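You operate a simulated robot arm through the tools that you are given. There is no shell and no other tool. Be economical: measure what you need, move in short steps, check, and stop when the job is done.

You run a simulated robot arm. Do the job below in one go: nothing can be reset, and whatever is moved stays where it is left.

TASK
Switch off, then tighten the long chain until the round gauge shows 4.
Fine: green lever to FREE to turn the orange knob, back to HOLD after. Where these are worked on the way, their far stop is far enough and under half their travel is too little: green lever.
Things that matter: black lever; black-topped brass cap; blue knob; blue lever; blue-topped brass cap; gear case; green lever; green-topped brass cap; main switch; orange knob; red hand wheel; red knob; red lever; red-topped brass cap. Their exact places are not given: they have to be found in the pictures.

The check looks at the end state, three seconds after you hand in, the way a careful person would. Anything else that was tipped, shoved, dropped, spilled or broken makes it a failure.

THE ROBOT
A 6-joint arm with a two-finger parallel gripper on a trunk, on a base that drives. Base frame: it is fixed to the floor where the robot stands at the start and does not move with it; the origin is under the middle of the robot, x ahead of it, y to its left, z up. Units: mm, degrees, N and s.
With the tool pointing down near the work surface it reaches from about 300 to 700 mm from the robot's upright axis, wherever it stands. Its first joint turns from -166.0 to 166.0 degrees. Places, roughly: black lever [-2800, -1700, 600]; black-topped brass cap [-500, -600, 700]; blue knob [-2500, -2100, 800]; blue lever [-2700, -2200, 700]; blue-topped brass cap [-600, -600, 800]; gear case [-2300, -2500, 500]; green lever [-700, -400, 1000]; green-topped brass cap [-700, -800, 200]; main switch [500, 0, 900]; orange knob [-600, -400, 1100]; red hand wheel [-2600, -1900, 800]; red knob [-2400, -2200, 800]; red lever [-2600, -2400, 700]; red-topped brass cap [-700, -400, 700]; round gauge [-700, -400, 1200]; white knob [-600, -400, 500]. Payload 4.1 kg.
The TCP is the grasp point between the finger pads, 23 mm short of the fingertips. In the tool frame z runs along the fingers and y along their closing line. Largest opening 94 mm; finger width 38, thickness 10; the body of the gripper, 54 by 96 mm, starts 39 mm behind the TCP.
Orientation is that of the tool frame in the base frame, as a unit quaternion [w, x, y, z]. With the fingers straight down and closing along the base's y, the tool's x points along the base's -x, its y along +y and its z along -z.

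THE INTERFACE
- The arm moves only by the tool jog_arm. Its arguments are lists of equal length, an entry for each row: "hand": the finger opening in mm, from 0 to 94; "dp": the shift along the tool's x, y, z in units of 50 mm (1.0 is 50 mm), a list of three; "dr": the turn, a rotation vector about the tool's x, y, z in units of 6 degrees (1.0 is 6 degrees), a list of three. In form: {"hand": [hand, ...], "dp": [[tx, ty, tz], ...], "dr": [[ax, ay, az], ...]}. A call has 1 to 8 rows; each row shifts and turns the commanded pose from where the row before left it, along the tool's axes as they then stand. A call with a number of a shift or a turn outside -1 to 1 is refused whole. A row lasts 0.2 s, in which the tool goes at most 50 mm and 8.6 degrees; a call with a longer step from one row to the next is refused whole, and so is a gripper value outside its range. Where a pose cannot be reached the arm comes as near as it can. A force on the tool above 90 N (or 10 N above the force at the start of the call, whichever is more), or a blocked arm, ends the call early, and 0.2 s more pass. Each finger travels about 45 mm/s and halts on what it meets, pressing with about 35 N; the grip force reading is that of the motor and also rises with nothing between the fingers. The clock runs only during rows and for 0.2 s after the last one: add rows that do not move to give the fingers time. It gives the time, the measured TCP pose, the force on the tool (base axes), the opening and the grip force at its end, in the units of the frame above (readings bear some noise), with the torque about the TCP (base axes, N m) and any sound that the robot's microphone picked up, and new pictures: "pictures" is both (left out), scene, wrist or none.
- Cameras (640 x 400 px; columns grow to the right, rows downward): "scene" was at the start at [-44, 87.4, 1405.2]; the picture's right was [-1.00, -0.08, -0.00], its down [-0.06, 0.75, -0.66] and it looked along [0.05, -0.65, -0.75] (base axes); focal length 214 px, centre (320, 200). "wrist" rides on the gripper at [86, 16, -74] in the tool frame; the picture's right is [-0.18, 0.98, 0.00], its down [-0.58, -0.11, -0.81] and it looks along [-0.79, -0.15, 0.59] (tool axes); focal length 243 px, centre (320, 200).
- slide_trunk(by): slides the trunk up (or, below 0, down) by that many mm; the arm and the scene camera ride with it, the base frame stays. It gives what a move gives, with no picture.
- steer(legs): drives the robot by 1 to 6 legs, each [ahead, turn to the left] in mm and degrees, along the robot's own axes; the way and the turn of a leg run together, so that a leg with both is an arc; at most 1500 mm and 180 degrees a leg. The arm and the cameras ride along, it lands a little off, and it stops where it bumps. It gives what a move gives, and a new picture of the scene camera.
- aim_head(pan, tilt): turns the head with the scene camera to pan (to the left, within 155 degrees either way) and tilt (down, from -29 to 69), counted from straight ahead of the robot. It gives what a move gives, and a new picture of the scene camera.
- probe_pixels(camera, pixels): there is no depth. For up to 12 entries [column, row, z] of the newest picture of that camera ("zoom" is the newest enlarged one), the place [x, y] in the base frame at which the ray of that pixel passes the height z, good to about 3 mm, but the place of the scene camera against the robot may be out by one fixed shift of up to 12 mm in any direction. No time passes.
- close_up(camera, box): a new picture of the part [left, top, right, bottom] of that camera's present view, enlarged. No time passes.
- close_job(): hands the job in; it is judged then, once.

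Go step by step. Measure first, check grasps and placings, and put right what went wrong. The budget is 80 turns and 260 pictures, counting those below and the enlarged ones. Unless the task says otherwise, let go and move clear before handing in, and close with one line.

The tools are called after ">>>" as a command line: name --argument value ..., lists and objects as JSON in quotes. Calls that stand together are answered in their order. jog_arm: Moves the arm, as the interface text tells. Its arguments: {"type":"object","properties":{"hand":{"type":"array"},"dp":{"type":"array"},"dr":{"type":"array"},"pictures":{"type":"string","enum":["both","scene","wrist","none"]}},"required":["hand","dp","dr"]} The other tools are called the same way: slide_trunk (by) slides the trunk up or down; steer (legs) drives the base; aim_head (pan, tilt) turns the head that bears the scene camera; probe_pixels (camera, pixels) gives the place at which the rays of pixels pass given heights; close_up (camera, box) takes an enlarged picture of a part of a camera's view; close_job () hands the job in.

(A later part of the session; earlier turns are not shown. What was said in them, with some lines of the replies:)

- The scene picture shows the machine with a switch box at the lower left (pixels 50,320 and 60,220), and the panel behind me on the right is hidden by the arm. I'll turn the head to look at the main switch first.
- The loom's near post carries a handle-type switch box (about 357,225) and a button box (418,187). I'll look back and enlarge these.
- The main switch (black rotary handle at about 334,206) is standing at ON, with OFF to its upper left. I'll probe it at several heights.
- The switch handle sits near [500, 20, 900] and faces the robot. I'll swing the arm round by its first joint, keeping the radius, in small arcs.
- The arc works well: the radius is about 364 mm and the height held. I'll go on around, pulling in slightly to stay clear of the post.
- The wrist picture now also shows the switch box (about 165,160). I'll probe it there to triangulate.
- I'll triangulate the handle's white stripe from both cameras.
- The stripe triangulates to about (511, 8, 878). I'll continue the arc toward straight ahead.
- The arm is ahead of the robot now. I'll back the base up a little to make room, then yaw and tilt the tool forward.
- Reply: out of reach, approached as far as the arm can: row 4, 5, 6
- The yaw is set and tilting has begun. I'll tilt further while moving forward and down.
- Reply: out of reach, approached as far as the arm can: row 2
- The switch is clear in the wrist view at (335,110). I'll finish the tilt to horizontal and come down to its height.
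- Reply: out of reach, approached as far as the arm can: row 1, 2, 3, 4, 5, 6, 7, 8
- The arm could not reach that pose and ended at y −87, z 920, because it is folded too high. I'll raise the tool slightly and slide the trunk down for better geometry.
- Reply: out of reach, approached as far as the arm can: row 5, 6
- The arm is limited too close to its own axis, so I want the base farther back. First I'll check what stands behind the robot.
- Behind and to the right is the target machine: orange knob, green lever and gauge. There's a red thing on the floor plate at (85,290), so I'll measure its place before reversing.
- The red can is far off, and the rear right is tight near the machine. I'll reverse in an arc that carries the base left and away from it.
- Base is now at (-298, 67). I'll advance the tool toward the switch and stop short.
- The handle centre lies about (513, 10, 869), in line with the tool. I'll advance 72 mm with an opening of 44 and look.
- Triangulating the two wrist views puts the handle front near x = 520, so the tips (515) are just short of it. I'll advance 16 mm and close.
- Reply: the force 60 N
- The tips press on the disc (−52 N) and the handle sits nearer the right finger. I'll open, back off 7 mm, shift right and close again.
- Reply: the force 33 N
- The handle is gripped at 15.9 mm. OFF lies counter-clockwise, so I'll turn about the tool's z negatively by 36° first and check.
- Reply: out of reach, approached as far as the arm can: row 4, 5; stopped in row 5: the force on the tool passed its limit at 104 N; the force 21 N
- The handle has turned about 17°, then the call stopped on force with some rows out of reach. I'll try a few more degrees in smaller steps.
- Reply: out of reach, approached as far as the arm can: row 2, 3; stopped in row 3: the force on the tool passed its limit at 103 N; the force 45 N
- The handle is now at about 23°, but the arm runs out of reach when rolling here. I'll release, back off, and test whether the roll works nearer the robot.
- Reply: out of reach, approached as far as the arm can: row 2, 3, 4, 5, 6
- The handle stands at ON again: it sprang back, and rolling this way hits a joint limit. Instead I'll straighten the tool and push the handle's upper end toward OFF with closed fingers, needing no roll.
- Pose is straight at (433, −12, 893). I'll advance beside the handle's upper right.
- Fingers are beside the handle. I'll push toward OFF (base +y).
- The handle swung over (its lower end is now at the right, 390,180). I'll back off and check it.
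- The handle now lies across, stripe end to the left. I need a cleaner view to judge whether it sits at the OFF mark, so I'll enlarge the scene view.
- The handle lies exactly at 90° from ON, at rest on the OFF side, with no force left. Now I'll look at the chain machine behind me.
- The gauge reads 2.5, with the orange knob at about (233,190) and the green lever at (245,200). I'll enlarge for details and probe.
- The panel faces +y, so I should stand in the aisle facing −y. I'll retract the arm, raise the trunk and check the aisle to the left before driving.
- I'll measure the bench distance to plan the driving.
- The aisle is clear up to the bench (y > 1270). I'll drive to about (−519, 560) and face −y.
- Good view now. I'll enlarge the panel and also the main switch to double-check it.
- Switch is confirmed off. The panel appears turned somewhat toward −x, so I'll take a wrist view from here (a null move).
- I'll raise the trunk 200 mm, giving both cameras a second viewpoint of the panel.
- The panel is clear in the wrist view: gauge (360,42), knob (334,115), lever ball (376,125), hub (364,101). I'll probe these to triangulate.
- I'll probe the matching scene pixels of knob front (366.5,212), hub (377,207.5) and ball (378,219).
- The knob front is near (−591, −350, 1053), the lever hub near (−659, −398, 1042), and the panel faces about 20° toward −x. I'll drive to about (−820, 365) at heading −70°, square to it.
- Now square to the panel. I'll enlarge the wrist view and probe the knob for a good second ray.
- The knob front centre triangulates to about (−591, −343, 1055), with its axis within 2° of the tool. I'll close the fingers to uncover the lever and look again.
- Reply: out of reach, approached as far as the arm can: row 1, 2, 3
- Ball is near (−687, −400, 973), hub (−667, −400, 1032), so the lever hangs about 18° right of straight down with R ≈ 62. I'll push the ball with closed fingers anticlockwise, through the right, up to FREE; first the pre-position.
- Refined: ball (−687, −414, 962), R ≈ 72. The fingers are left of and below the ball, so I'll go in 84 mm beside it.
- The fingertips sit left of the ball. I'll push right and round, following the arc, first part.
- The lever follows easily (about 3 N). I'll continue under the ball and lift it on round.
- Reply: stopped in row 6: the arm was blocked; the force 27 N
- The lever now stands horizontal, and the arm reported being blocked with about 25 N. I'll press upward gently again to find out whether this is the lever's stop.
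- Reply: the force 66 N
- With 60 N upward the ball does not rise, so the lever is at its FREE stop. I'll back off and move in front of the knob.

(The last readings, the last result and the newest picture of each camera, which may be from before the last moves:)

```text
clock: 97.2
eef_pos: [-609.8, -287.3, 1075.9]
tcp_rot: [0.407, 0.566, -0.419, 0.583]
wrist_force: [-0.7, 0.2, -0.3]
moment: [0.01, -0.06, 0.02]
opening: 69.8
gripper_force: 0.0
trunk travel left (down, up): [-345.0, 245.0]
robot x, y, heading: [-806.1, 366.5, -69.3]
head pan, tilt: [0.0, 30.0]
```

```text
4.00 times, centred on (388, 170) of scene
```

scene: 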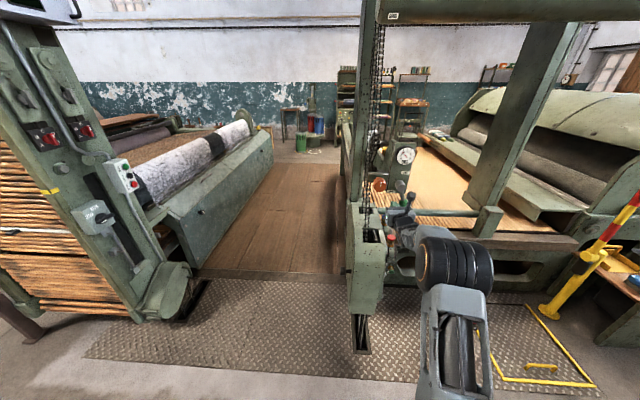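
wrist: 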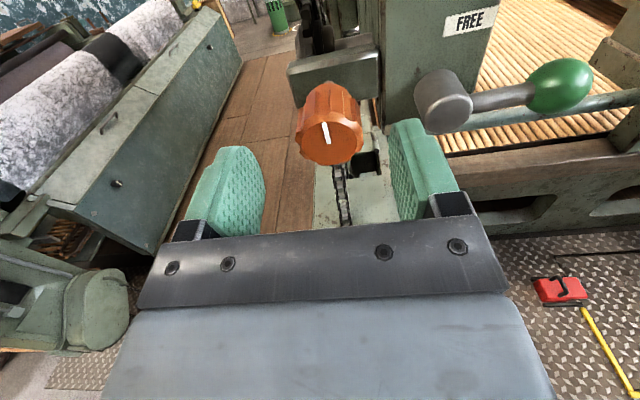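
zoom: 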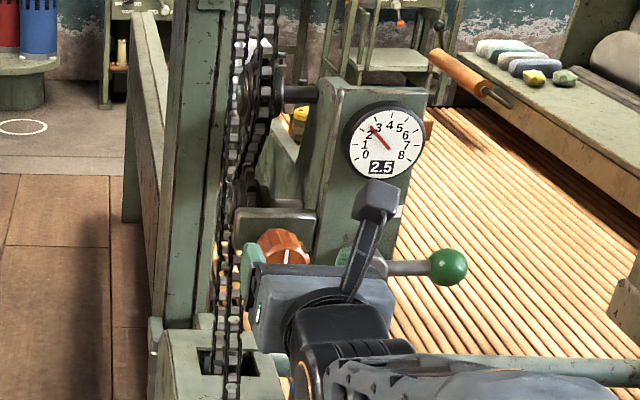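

The lever stays at FREE. The knob axis is about 25 mm below the tool axis, so I'll lower, narrow the opening to 54 and advance over the knob.

>>> jog_arm --hand '[54, 54, 54, 54, 54, 54]' --dp '[[-0.5, 0.03, 0], [0, 0, 0], [0, 0, 0.35], [0, 0, 0.35], [0, 0, 0.35], [0, 0, 0.35]]' --dr '[[0, 0, 0], [0, 0, 0], [0, 0, 0], [0, 0, 0], [0, 0, 0], [0, 0, 0]]' --pictures "wrist"

>>> close_up --camera "scene" --box '[340, 120, 436, 220]'

```text
clock: 98.5
eef_pos: [-585.6, -355.9, 1052.3]
tcp_rot: [0.406, 0.566, -0.418, 0.584]
wrist_force: [0.5, 0.3, -0.4]
moment: [0.0, 0.0, 0.02]
opening: 54.1
gripper_force: 0.1
trunk travel left (down, up): [-345.0, 245.0]
robot x, y, heading: [-808.8, 362.4, -69.2]
head pan, tilt: [0.0, 30.0]
```

wrist: 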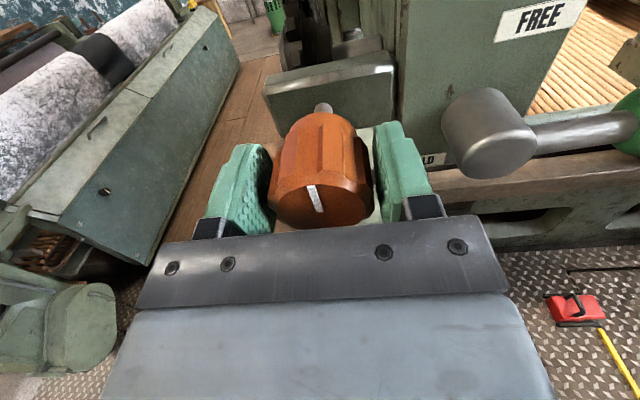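

```text
4.00 times, centred on (388, 170) of scene
```

zoom: 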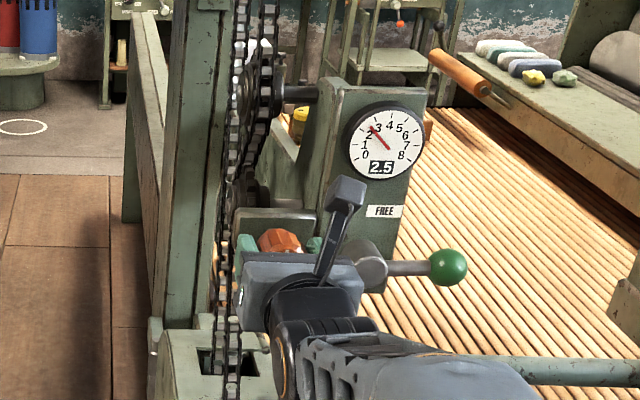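

The knob sits between the fingers. I'll close and turn clockwise (+) by 24°, then read the gauge.

>>> jog_arm --hand '[36, 36, 36, 36, 36, 36, 36, 36]' --dp '[[0, 0, 0], [0, 0, 0], [0, 0, 0], [0, 0, 0], [0, 0, 0], [0, 0, 0], [0, 0, 0], [0, 0, 0]]' --dr '[[0, 0, 0], [0, 0, 0], [0, 0, 0], [0, 0, 1], [0, 0, 1], [0, 0, 1], [0, 0, 1], [0, 0, 0]]' --pictures "wrist"

>>> close_up --camera "scene" --box '[410, 138, 458, 168]'

>>> close_up --camera "scene" --box '[340, 120, 436, 220]'

```text
clock: 100.3
eef_pos: [-588.2, -355.7, 1052.6]
tcp_rot: [0.276, 0.465, -0.527, 0.656]
wrist_force: [-5.3, -11.0, 7.8]
moment: [-0.04, 0.03, -1.94]
opening: 48.0
gripper_force: 45.2
trunk travel left (down, up): [-345.0, 245.0]
robot x, y, heading: [-805.8, 363.1, -69.2]
head pan, tilt: [0.0, 30.0]
```

wrist: 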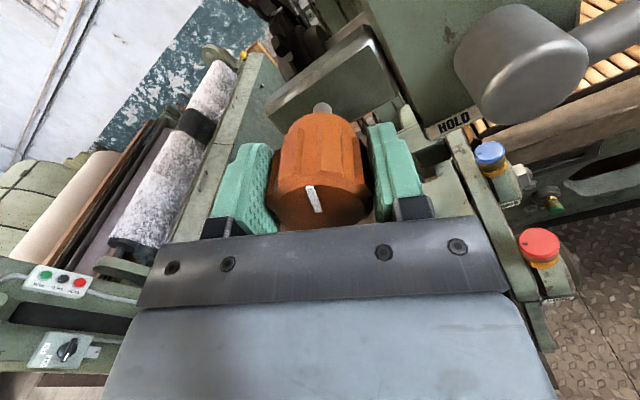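

```text
13.33 times, centred on (434, 153) of scene
```

zoom: 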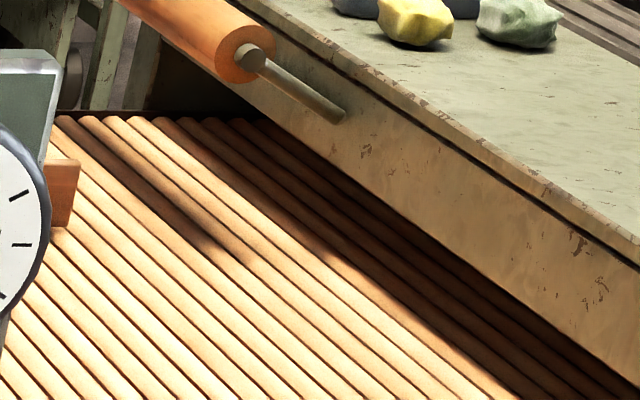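

```text
4.00 times, centred on (388, 170) of scene
```

zoom: 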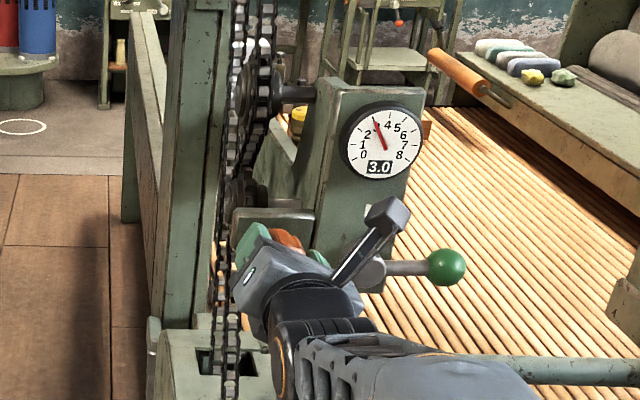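

The gauge went from 2.5 to 3.0 with 24° clockwise, so about 48° more. I'll turn 42° and read.

>>> jog_arm --hand '[36, 36, 36, 36, 36, 36, 36, 36]' --dp '[[0, 0, 0], [0, 0, 0], [0, 0, 0], [0, 0, 0], [0, 0, 0], [0, 0, 0], [0, 0, 0], [0, 0, 0]]' --dr '[[0, 0, 1], [0, 0, 1], [0, 0, 1], [0, 0, 1], [0, 0, 1], [0, 0, 1], [0, 0, 1], [0, 0, 0]]' --pictures "wrist"

>>> close_up --camera "scene" --box '[364, 135, 412, 165]'

```text
clock: 102.2
eef_pos: [-587.7, -356.5, 1052.0]
tcp_rot: [0.023, 0.246, -0.659, 0.71]
wrist_force: [-6.5, -16.7, 11.0]
moment: [0.91, 0.29, -0.73]
opening: 48.1
gripper_force: 45.0
trunk travel left (down, up): [-345.0, 245.0]
robot x, y, heading: [-805.5, 363.5, -69.1]
head pan, tilt: [0.0, 30.0]
```

wrist: 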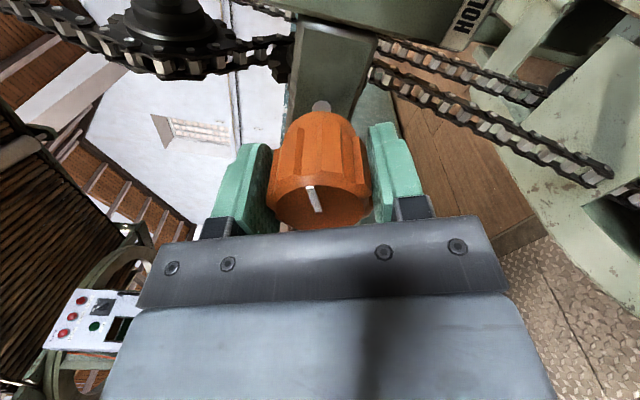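

```text
13.33 times, centred on (388, 150) of scene
```

zoom: 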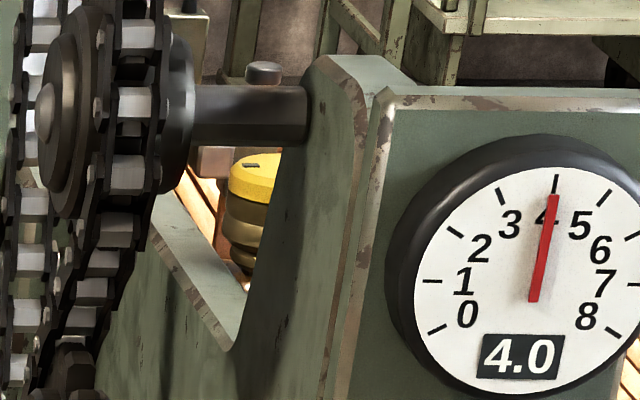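

The gauge reads 4.0. I'll release the knob, back straight off, and check that it stays.

>>> jog_arm --hand '[56, 56, 56, 56, 56, 56, 56]' --dp '[[0, 0, 0], [0, 0, 0], [0, 0, -0.4], [0, 0, -0.5], [0, 0, -0.5], [0, 0, -0.5], [0, 0, -0.5]]' --dr '[[0, 0, 0], [0, 0, 0], [0, 0, 0], [0, 0, 0], [0, 0, 0], [0, 0, 0], [0, 0, 0]]' --pictures "wrist"

>>> close_up --camera "scene" --box '[364, 135, 412, 165]'

>>> close_up --camera "scene" --box '[340, 120, 436, 220]'

```text
clock: 103.8
eef_pos: [-626.9, -242.5, 1050.4]
tcp_rot: [0.024, 0.246, -0.659, 0.711]
wrist_force: [0.3, 0.2, -0.3]
moment: [-0.03, 0.01, 0.02]
opening: 56.0
gripper_force: 0.0
trunk travel left (down, up): [-345.0, 245.0]
robot x, y, heading: [-805.5, 364.2, -69.3]
head pan, tilt: [0.0, 30.0]
```

wrist: 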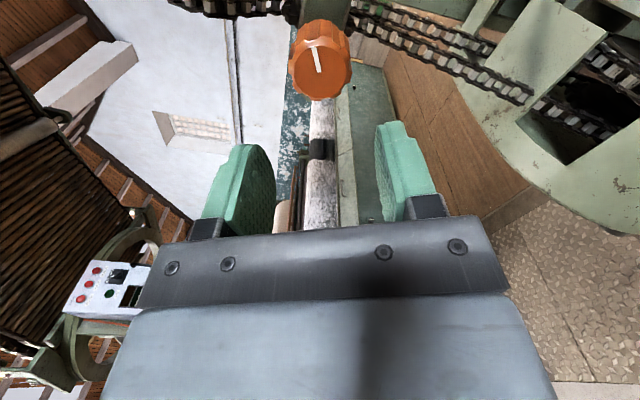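

```text
13.33 times, centred on (388, 150) of scene
```

zoom: 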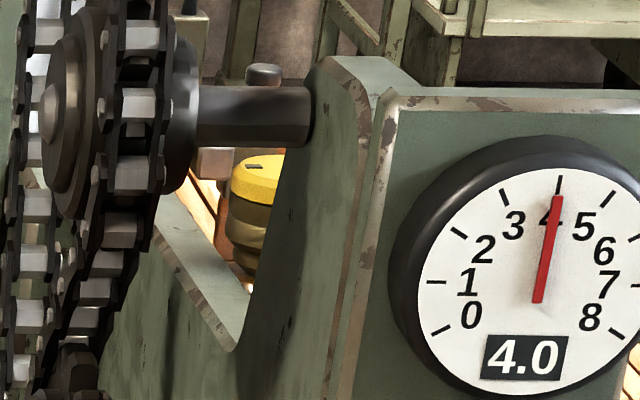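

```text
4.00 times, centred on (388, 170) of scene
```

zoom: 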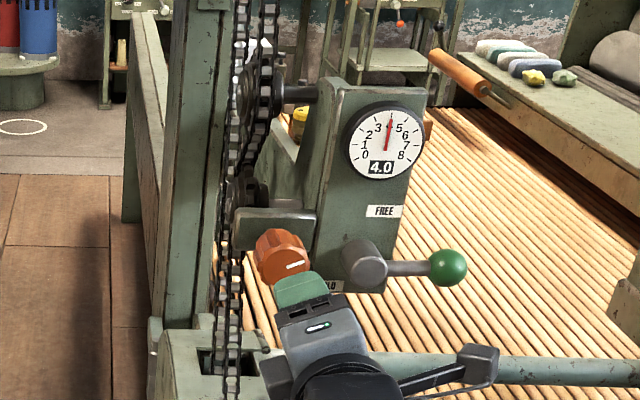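

Gauge stays at 4.0 after release. I'll unroll the tool and then move above the lever's ball to push it back to HOLD.

>>> jog_arm --hand '[40, 20, 0, 0, 0, 0, 0, 0]' --dp '[[0, 0, 0], [0, 0, 0], [0, 0, 0], [0, 0, 0], [0, 0, 0], [0, 0, 0], [0, 0, 0], [0, 0, 0]]' --dr '[[0, 0, -1], [0, 0, -1], [0, 0, -1], [0, 0, -1], [0, 0, -1], [0, 0, -1], [0, 0, -1], [0, 0, -1]]' --pictures "none"

>>> jog_arm --hand '[0, 0, 0, 0, 0, 0, 0, 0]' --dp '[[0, 0, 0], [0, 0, 0], [0, 0, 0], [0.13, 0.63, 0.17], [0.13, 0.63, 0.17], [0.13, 0.63, 0.17], [0.13, 0.63, 0.17], [0.13, 0.63, 0.17]]' --dr '[[0, 0, -1], [0, 0, -1], [0, 0, -1], [0, 0, 0], [0, 0, 0], [0, 0, 0], [0, 0, 0], [0, 0, 0]]' --pictures "both"

```text
clock: 105.5
eef_pos: [-626.6, -241.9, 1050.9]
tcp_rot: [0.311, 0.494, -0.5, 0.64]
wrist_force: [-0.1, 0.3, 0.1]
moment: [0.0, -0.01, 0.02]
opening: 0.0
gripper_force: 35.3
trunk travel left (down, up): [-345.0, 245.0]
robot x, y, heading: [-805.1, 362.1, -69.4]
head pan, tilt: [0.0, 30.0]
```

```text
clock: 107.3
eef_pos: [-761.6, -330.9, 1078.5]
tcp_rot: [0.407, 0.565, -0.419, 0.583]
wrist_force: [1.0, -0.5, 0.4]
moment: [0.0, 0.0, 0.01]
opening: 0.1
gripper_force: 35.4
trunk travel left (down, up): [-345.0, 245.0]
robot x, y, heading: [-808.1, 364.9, -69.3]
head pan, tilt: [0.0, 30.0]
```

scene: 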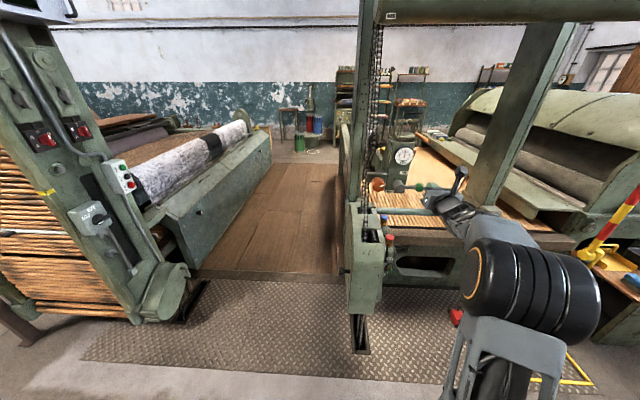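
wrist: 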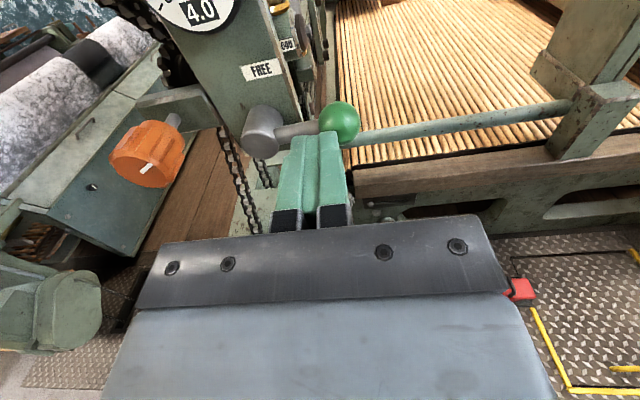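

The ball is at about (−733, −434, 1030), and the finger is above it. I'll go in 90 mm over the ball.

>>> jog_arm --hand '[0, 0, 0, 0]' --dp '[[0.1, 0, 0.45], [0, 0, 0.45], [0, 0, 0.45], [0, 0, 0.45]]' --dr '[[0, 0, 0], [0, 0, 0], [0, 0, 0], [0, 0, 0]]' --pictures "wrist"

>>> close_up --camera "scene" --box '[370, 130, 466, 230]'

```text
clock: 108.3
eef_pos: [-731.9, -417.6, 1084.6]
tcp_rot: [0.406, 0.566, -0.418, 0.583]
wrist_force: [-0.3, 0.3, 0.4]
moment: [0.0, 0.01, 0.01]
opening: 0.4
gripper_force: 35.0
trunk travel left (down, up): [-345.0, 245.0]
robot x, y, heading: [-807.3, 362.9, -69.3]
head pan, tilt: [0.0, 30.0]
```

wrist: 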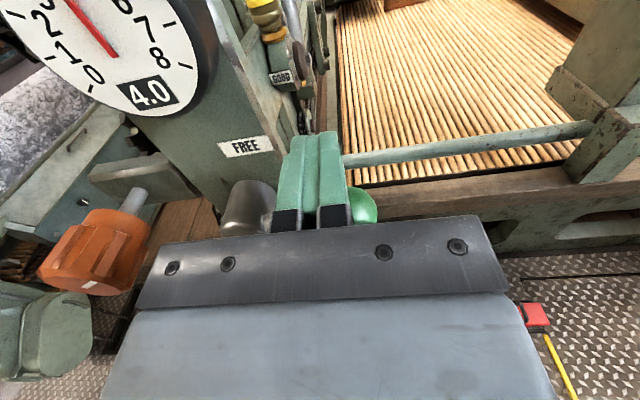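

```text
4.00 times, centred on (418, 180) of scene
```

zoom: 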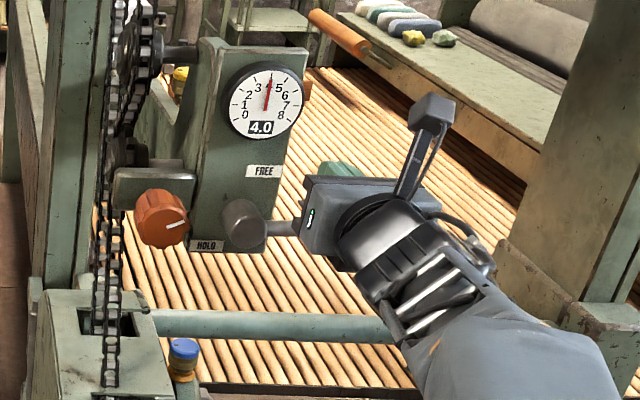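

Finger is above the ball; I'll push down and round clockwise toward HOLD.

>>> jog_arm --hand '[0, 0, 0, 0, 0, 0, 0, 0]' --dp '[[-0.32, 0.04, 0], [-0.32, 0.16, 0], [-0.32, 0.14, 0], [-0.3, -0.1, 0], [-0.28, -0.16, 0], [-0.34, -0.2, 0], [-0.32, -0.2, 0], [0, 0, 0]]' --dr '[[0, 0, 0], [0, 0, 0], [0, 0, 0], [0, 0, 0], [0, 0, 0], [0, 0, 0], [0, 0, 0], [0, 0, 0]]' --pictures "wrist"

>>> close_up --camera "scene" --box '[370, 130, 466, 230]'

```text
clock: 110.2
eef_pos: [-718.0, -414.1, 977.4]
tcp_rot: [0.408, 0.564, -0.418, 0.583]
wrist_force: [-9.2, -6.7, 8.3]
moment: [-0.22, 0.01, -0.16]
opening: 0.1
gripper_force: 35.3
trunk travel left (down, up): [-345.0, 245.0]
robot x, y, heading: [-806.4, 365.5, -69.3]
head pan, tilt: [0.0, 30.0]
```

wrist: 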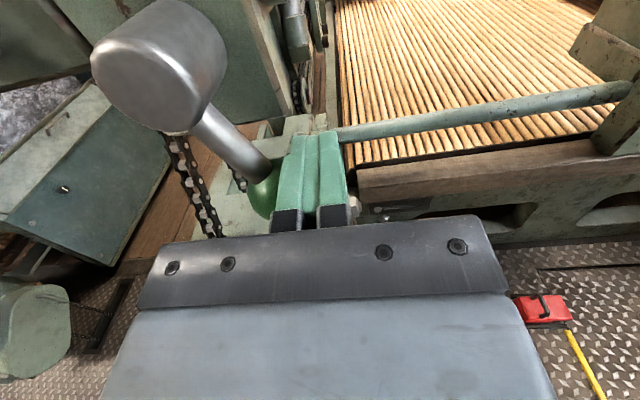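

```text
4.00 times, centred on (418, 180) of scene
```

zoom: 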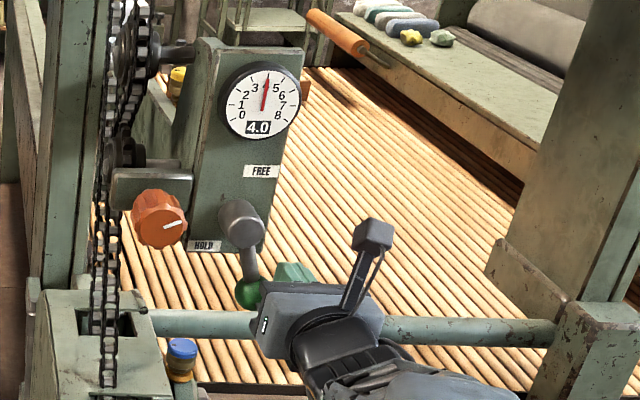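

The lever hangs again near its original HOLD angle. I'll press a little further left to make sure it meets its stop.

>>> jog_arm --hand '[0, 0, 0, 0]' --dp '[[-0.06, -0.12, 0], [-0.04, -0.12, 0], [0, -0.12, 0], [0, 0, 0]]' --dr '[[0, 0, 0], [0, 0, 0], [0, 0, 0], [0, 0, 0]]' --pictures "none"

>>> close_up --camera "scene" --box '[370, 130, 466, 230]'

```text
clock: 111.2
eef_pos: [-717.2, -411.8, 975.2]
tcp_rot: [0.413, 0.556, -0.425, 0.583]
wrist_force: [-56.1, -34.2, 26.4]
moment: [-0.92, 0.63, -1.17]
opening: 0.1
gripper_force: 35.2
trunk travel left (down, up): [-345.0, 245.0]
robot x, y, heading: [-806.0, 360.5, -70.3]
head pan, tilt: [0.0, 30.0]
```

```text
4.00 times, centred on (418, 180) of scene
```

zoom: 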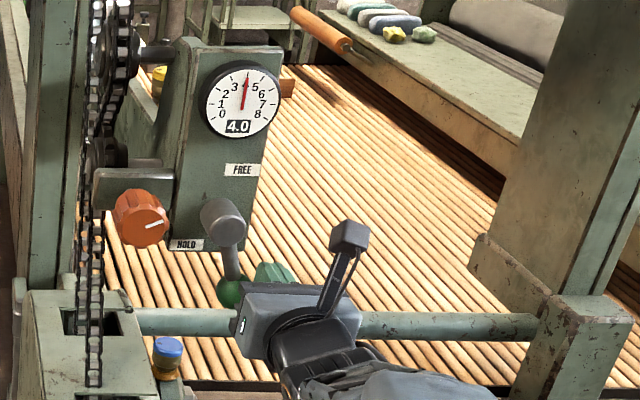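

At 66 N there is no further motion, so the lever is on its HOLD stop. I'll ease off to the right, back away, and make the final check.

>>> jog_arm --hand '[0, 0, 0, 0, 0, 0]' --dp '[[0, 0.4, 0], [0, 0.3, 0], [0, 0, -0.7], [0, 0, -0.7], [0, 0, -0.7], [0, 0, -0.7]]' --dr '[[0, 0, 0], [0, 0, 0], [0, 0, 0], [0, 0, 0], [0, 0, 0], [0, 0, 0]]' --pictures "both"

>>> close_up --camera "scene" --box '[360, 130, 456, 230]'

>>> close_up --camera "scene" --box '[60, 180, 140, 240]'

```text
clock: 112.5
eef_pos: [-774.1, -286.1, 968.2]
tcp_rot: [0.406, 0.566, -0.418, 0.583]
wrist_force: [-0.2, -0.1, 0.1]
moment: [-0.03, 0.0, 0.0]
opening: 0.0
gripper_force: 34.6
trunk travel left (down, up): [-345.0, 245.0]
robot x, y, heading: [-803.4, 366.5, -69.3]
head pan, tilt: [0.0, 30.0]
```

scene: 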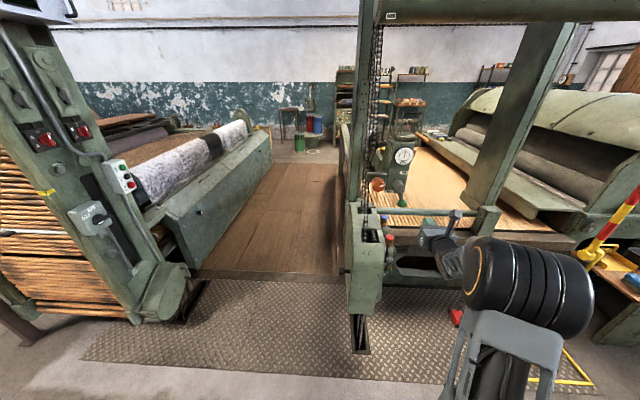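
wrist: 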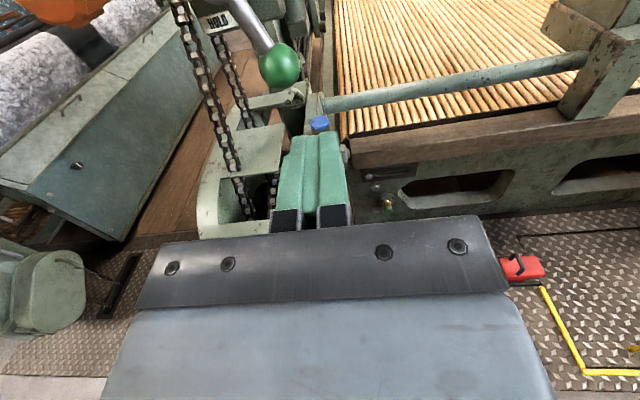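

```text
4.00 times, centred on (408, 180) of scene
```

zoom: 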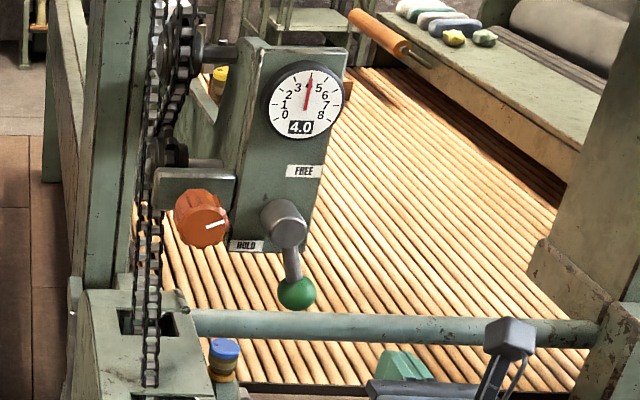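

```text
6.67 times, centred on (100, 210) of scene
```

zoom: 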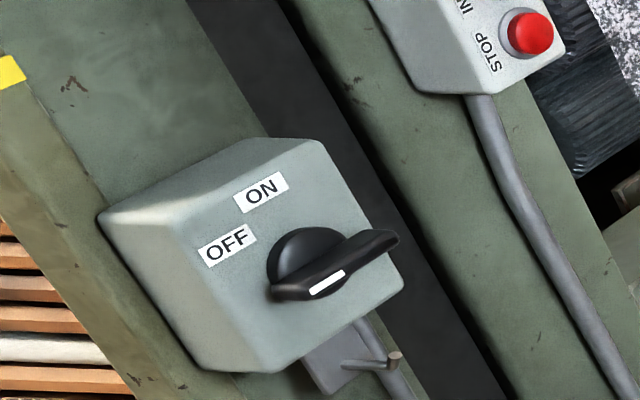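

The gauge shows 4.0, the lever is back at HOLD, the main switch is off and the arm is clear, so I'm handing in.

>>> close_job

```text
The job is handed in.
```

The main switch is off, the long chain is tightened until the gauge shows 4.0, the green lever is back on its HOLD stop, and the arm is clear of everything.
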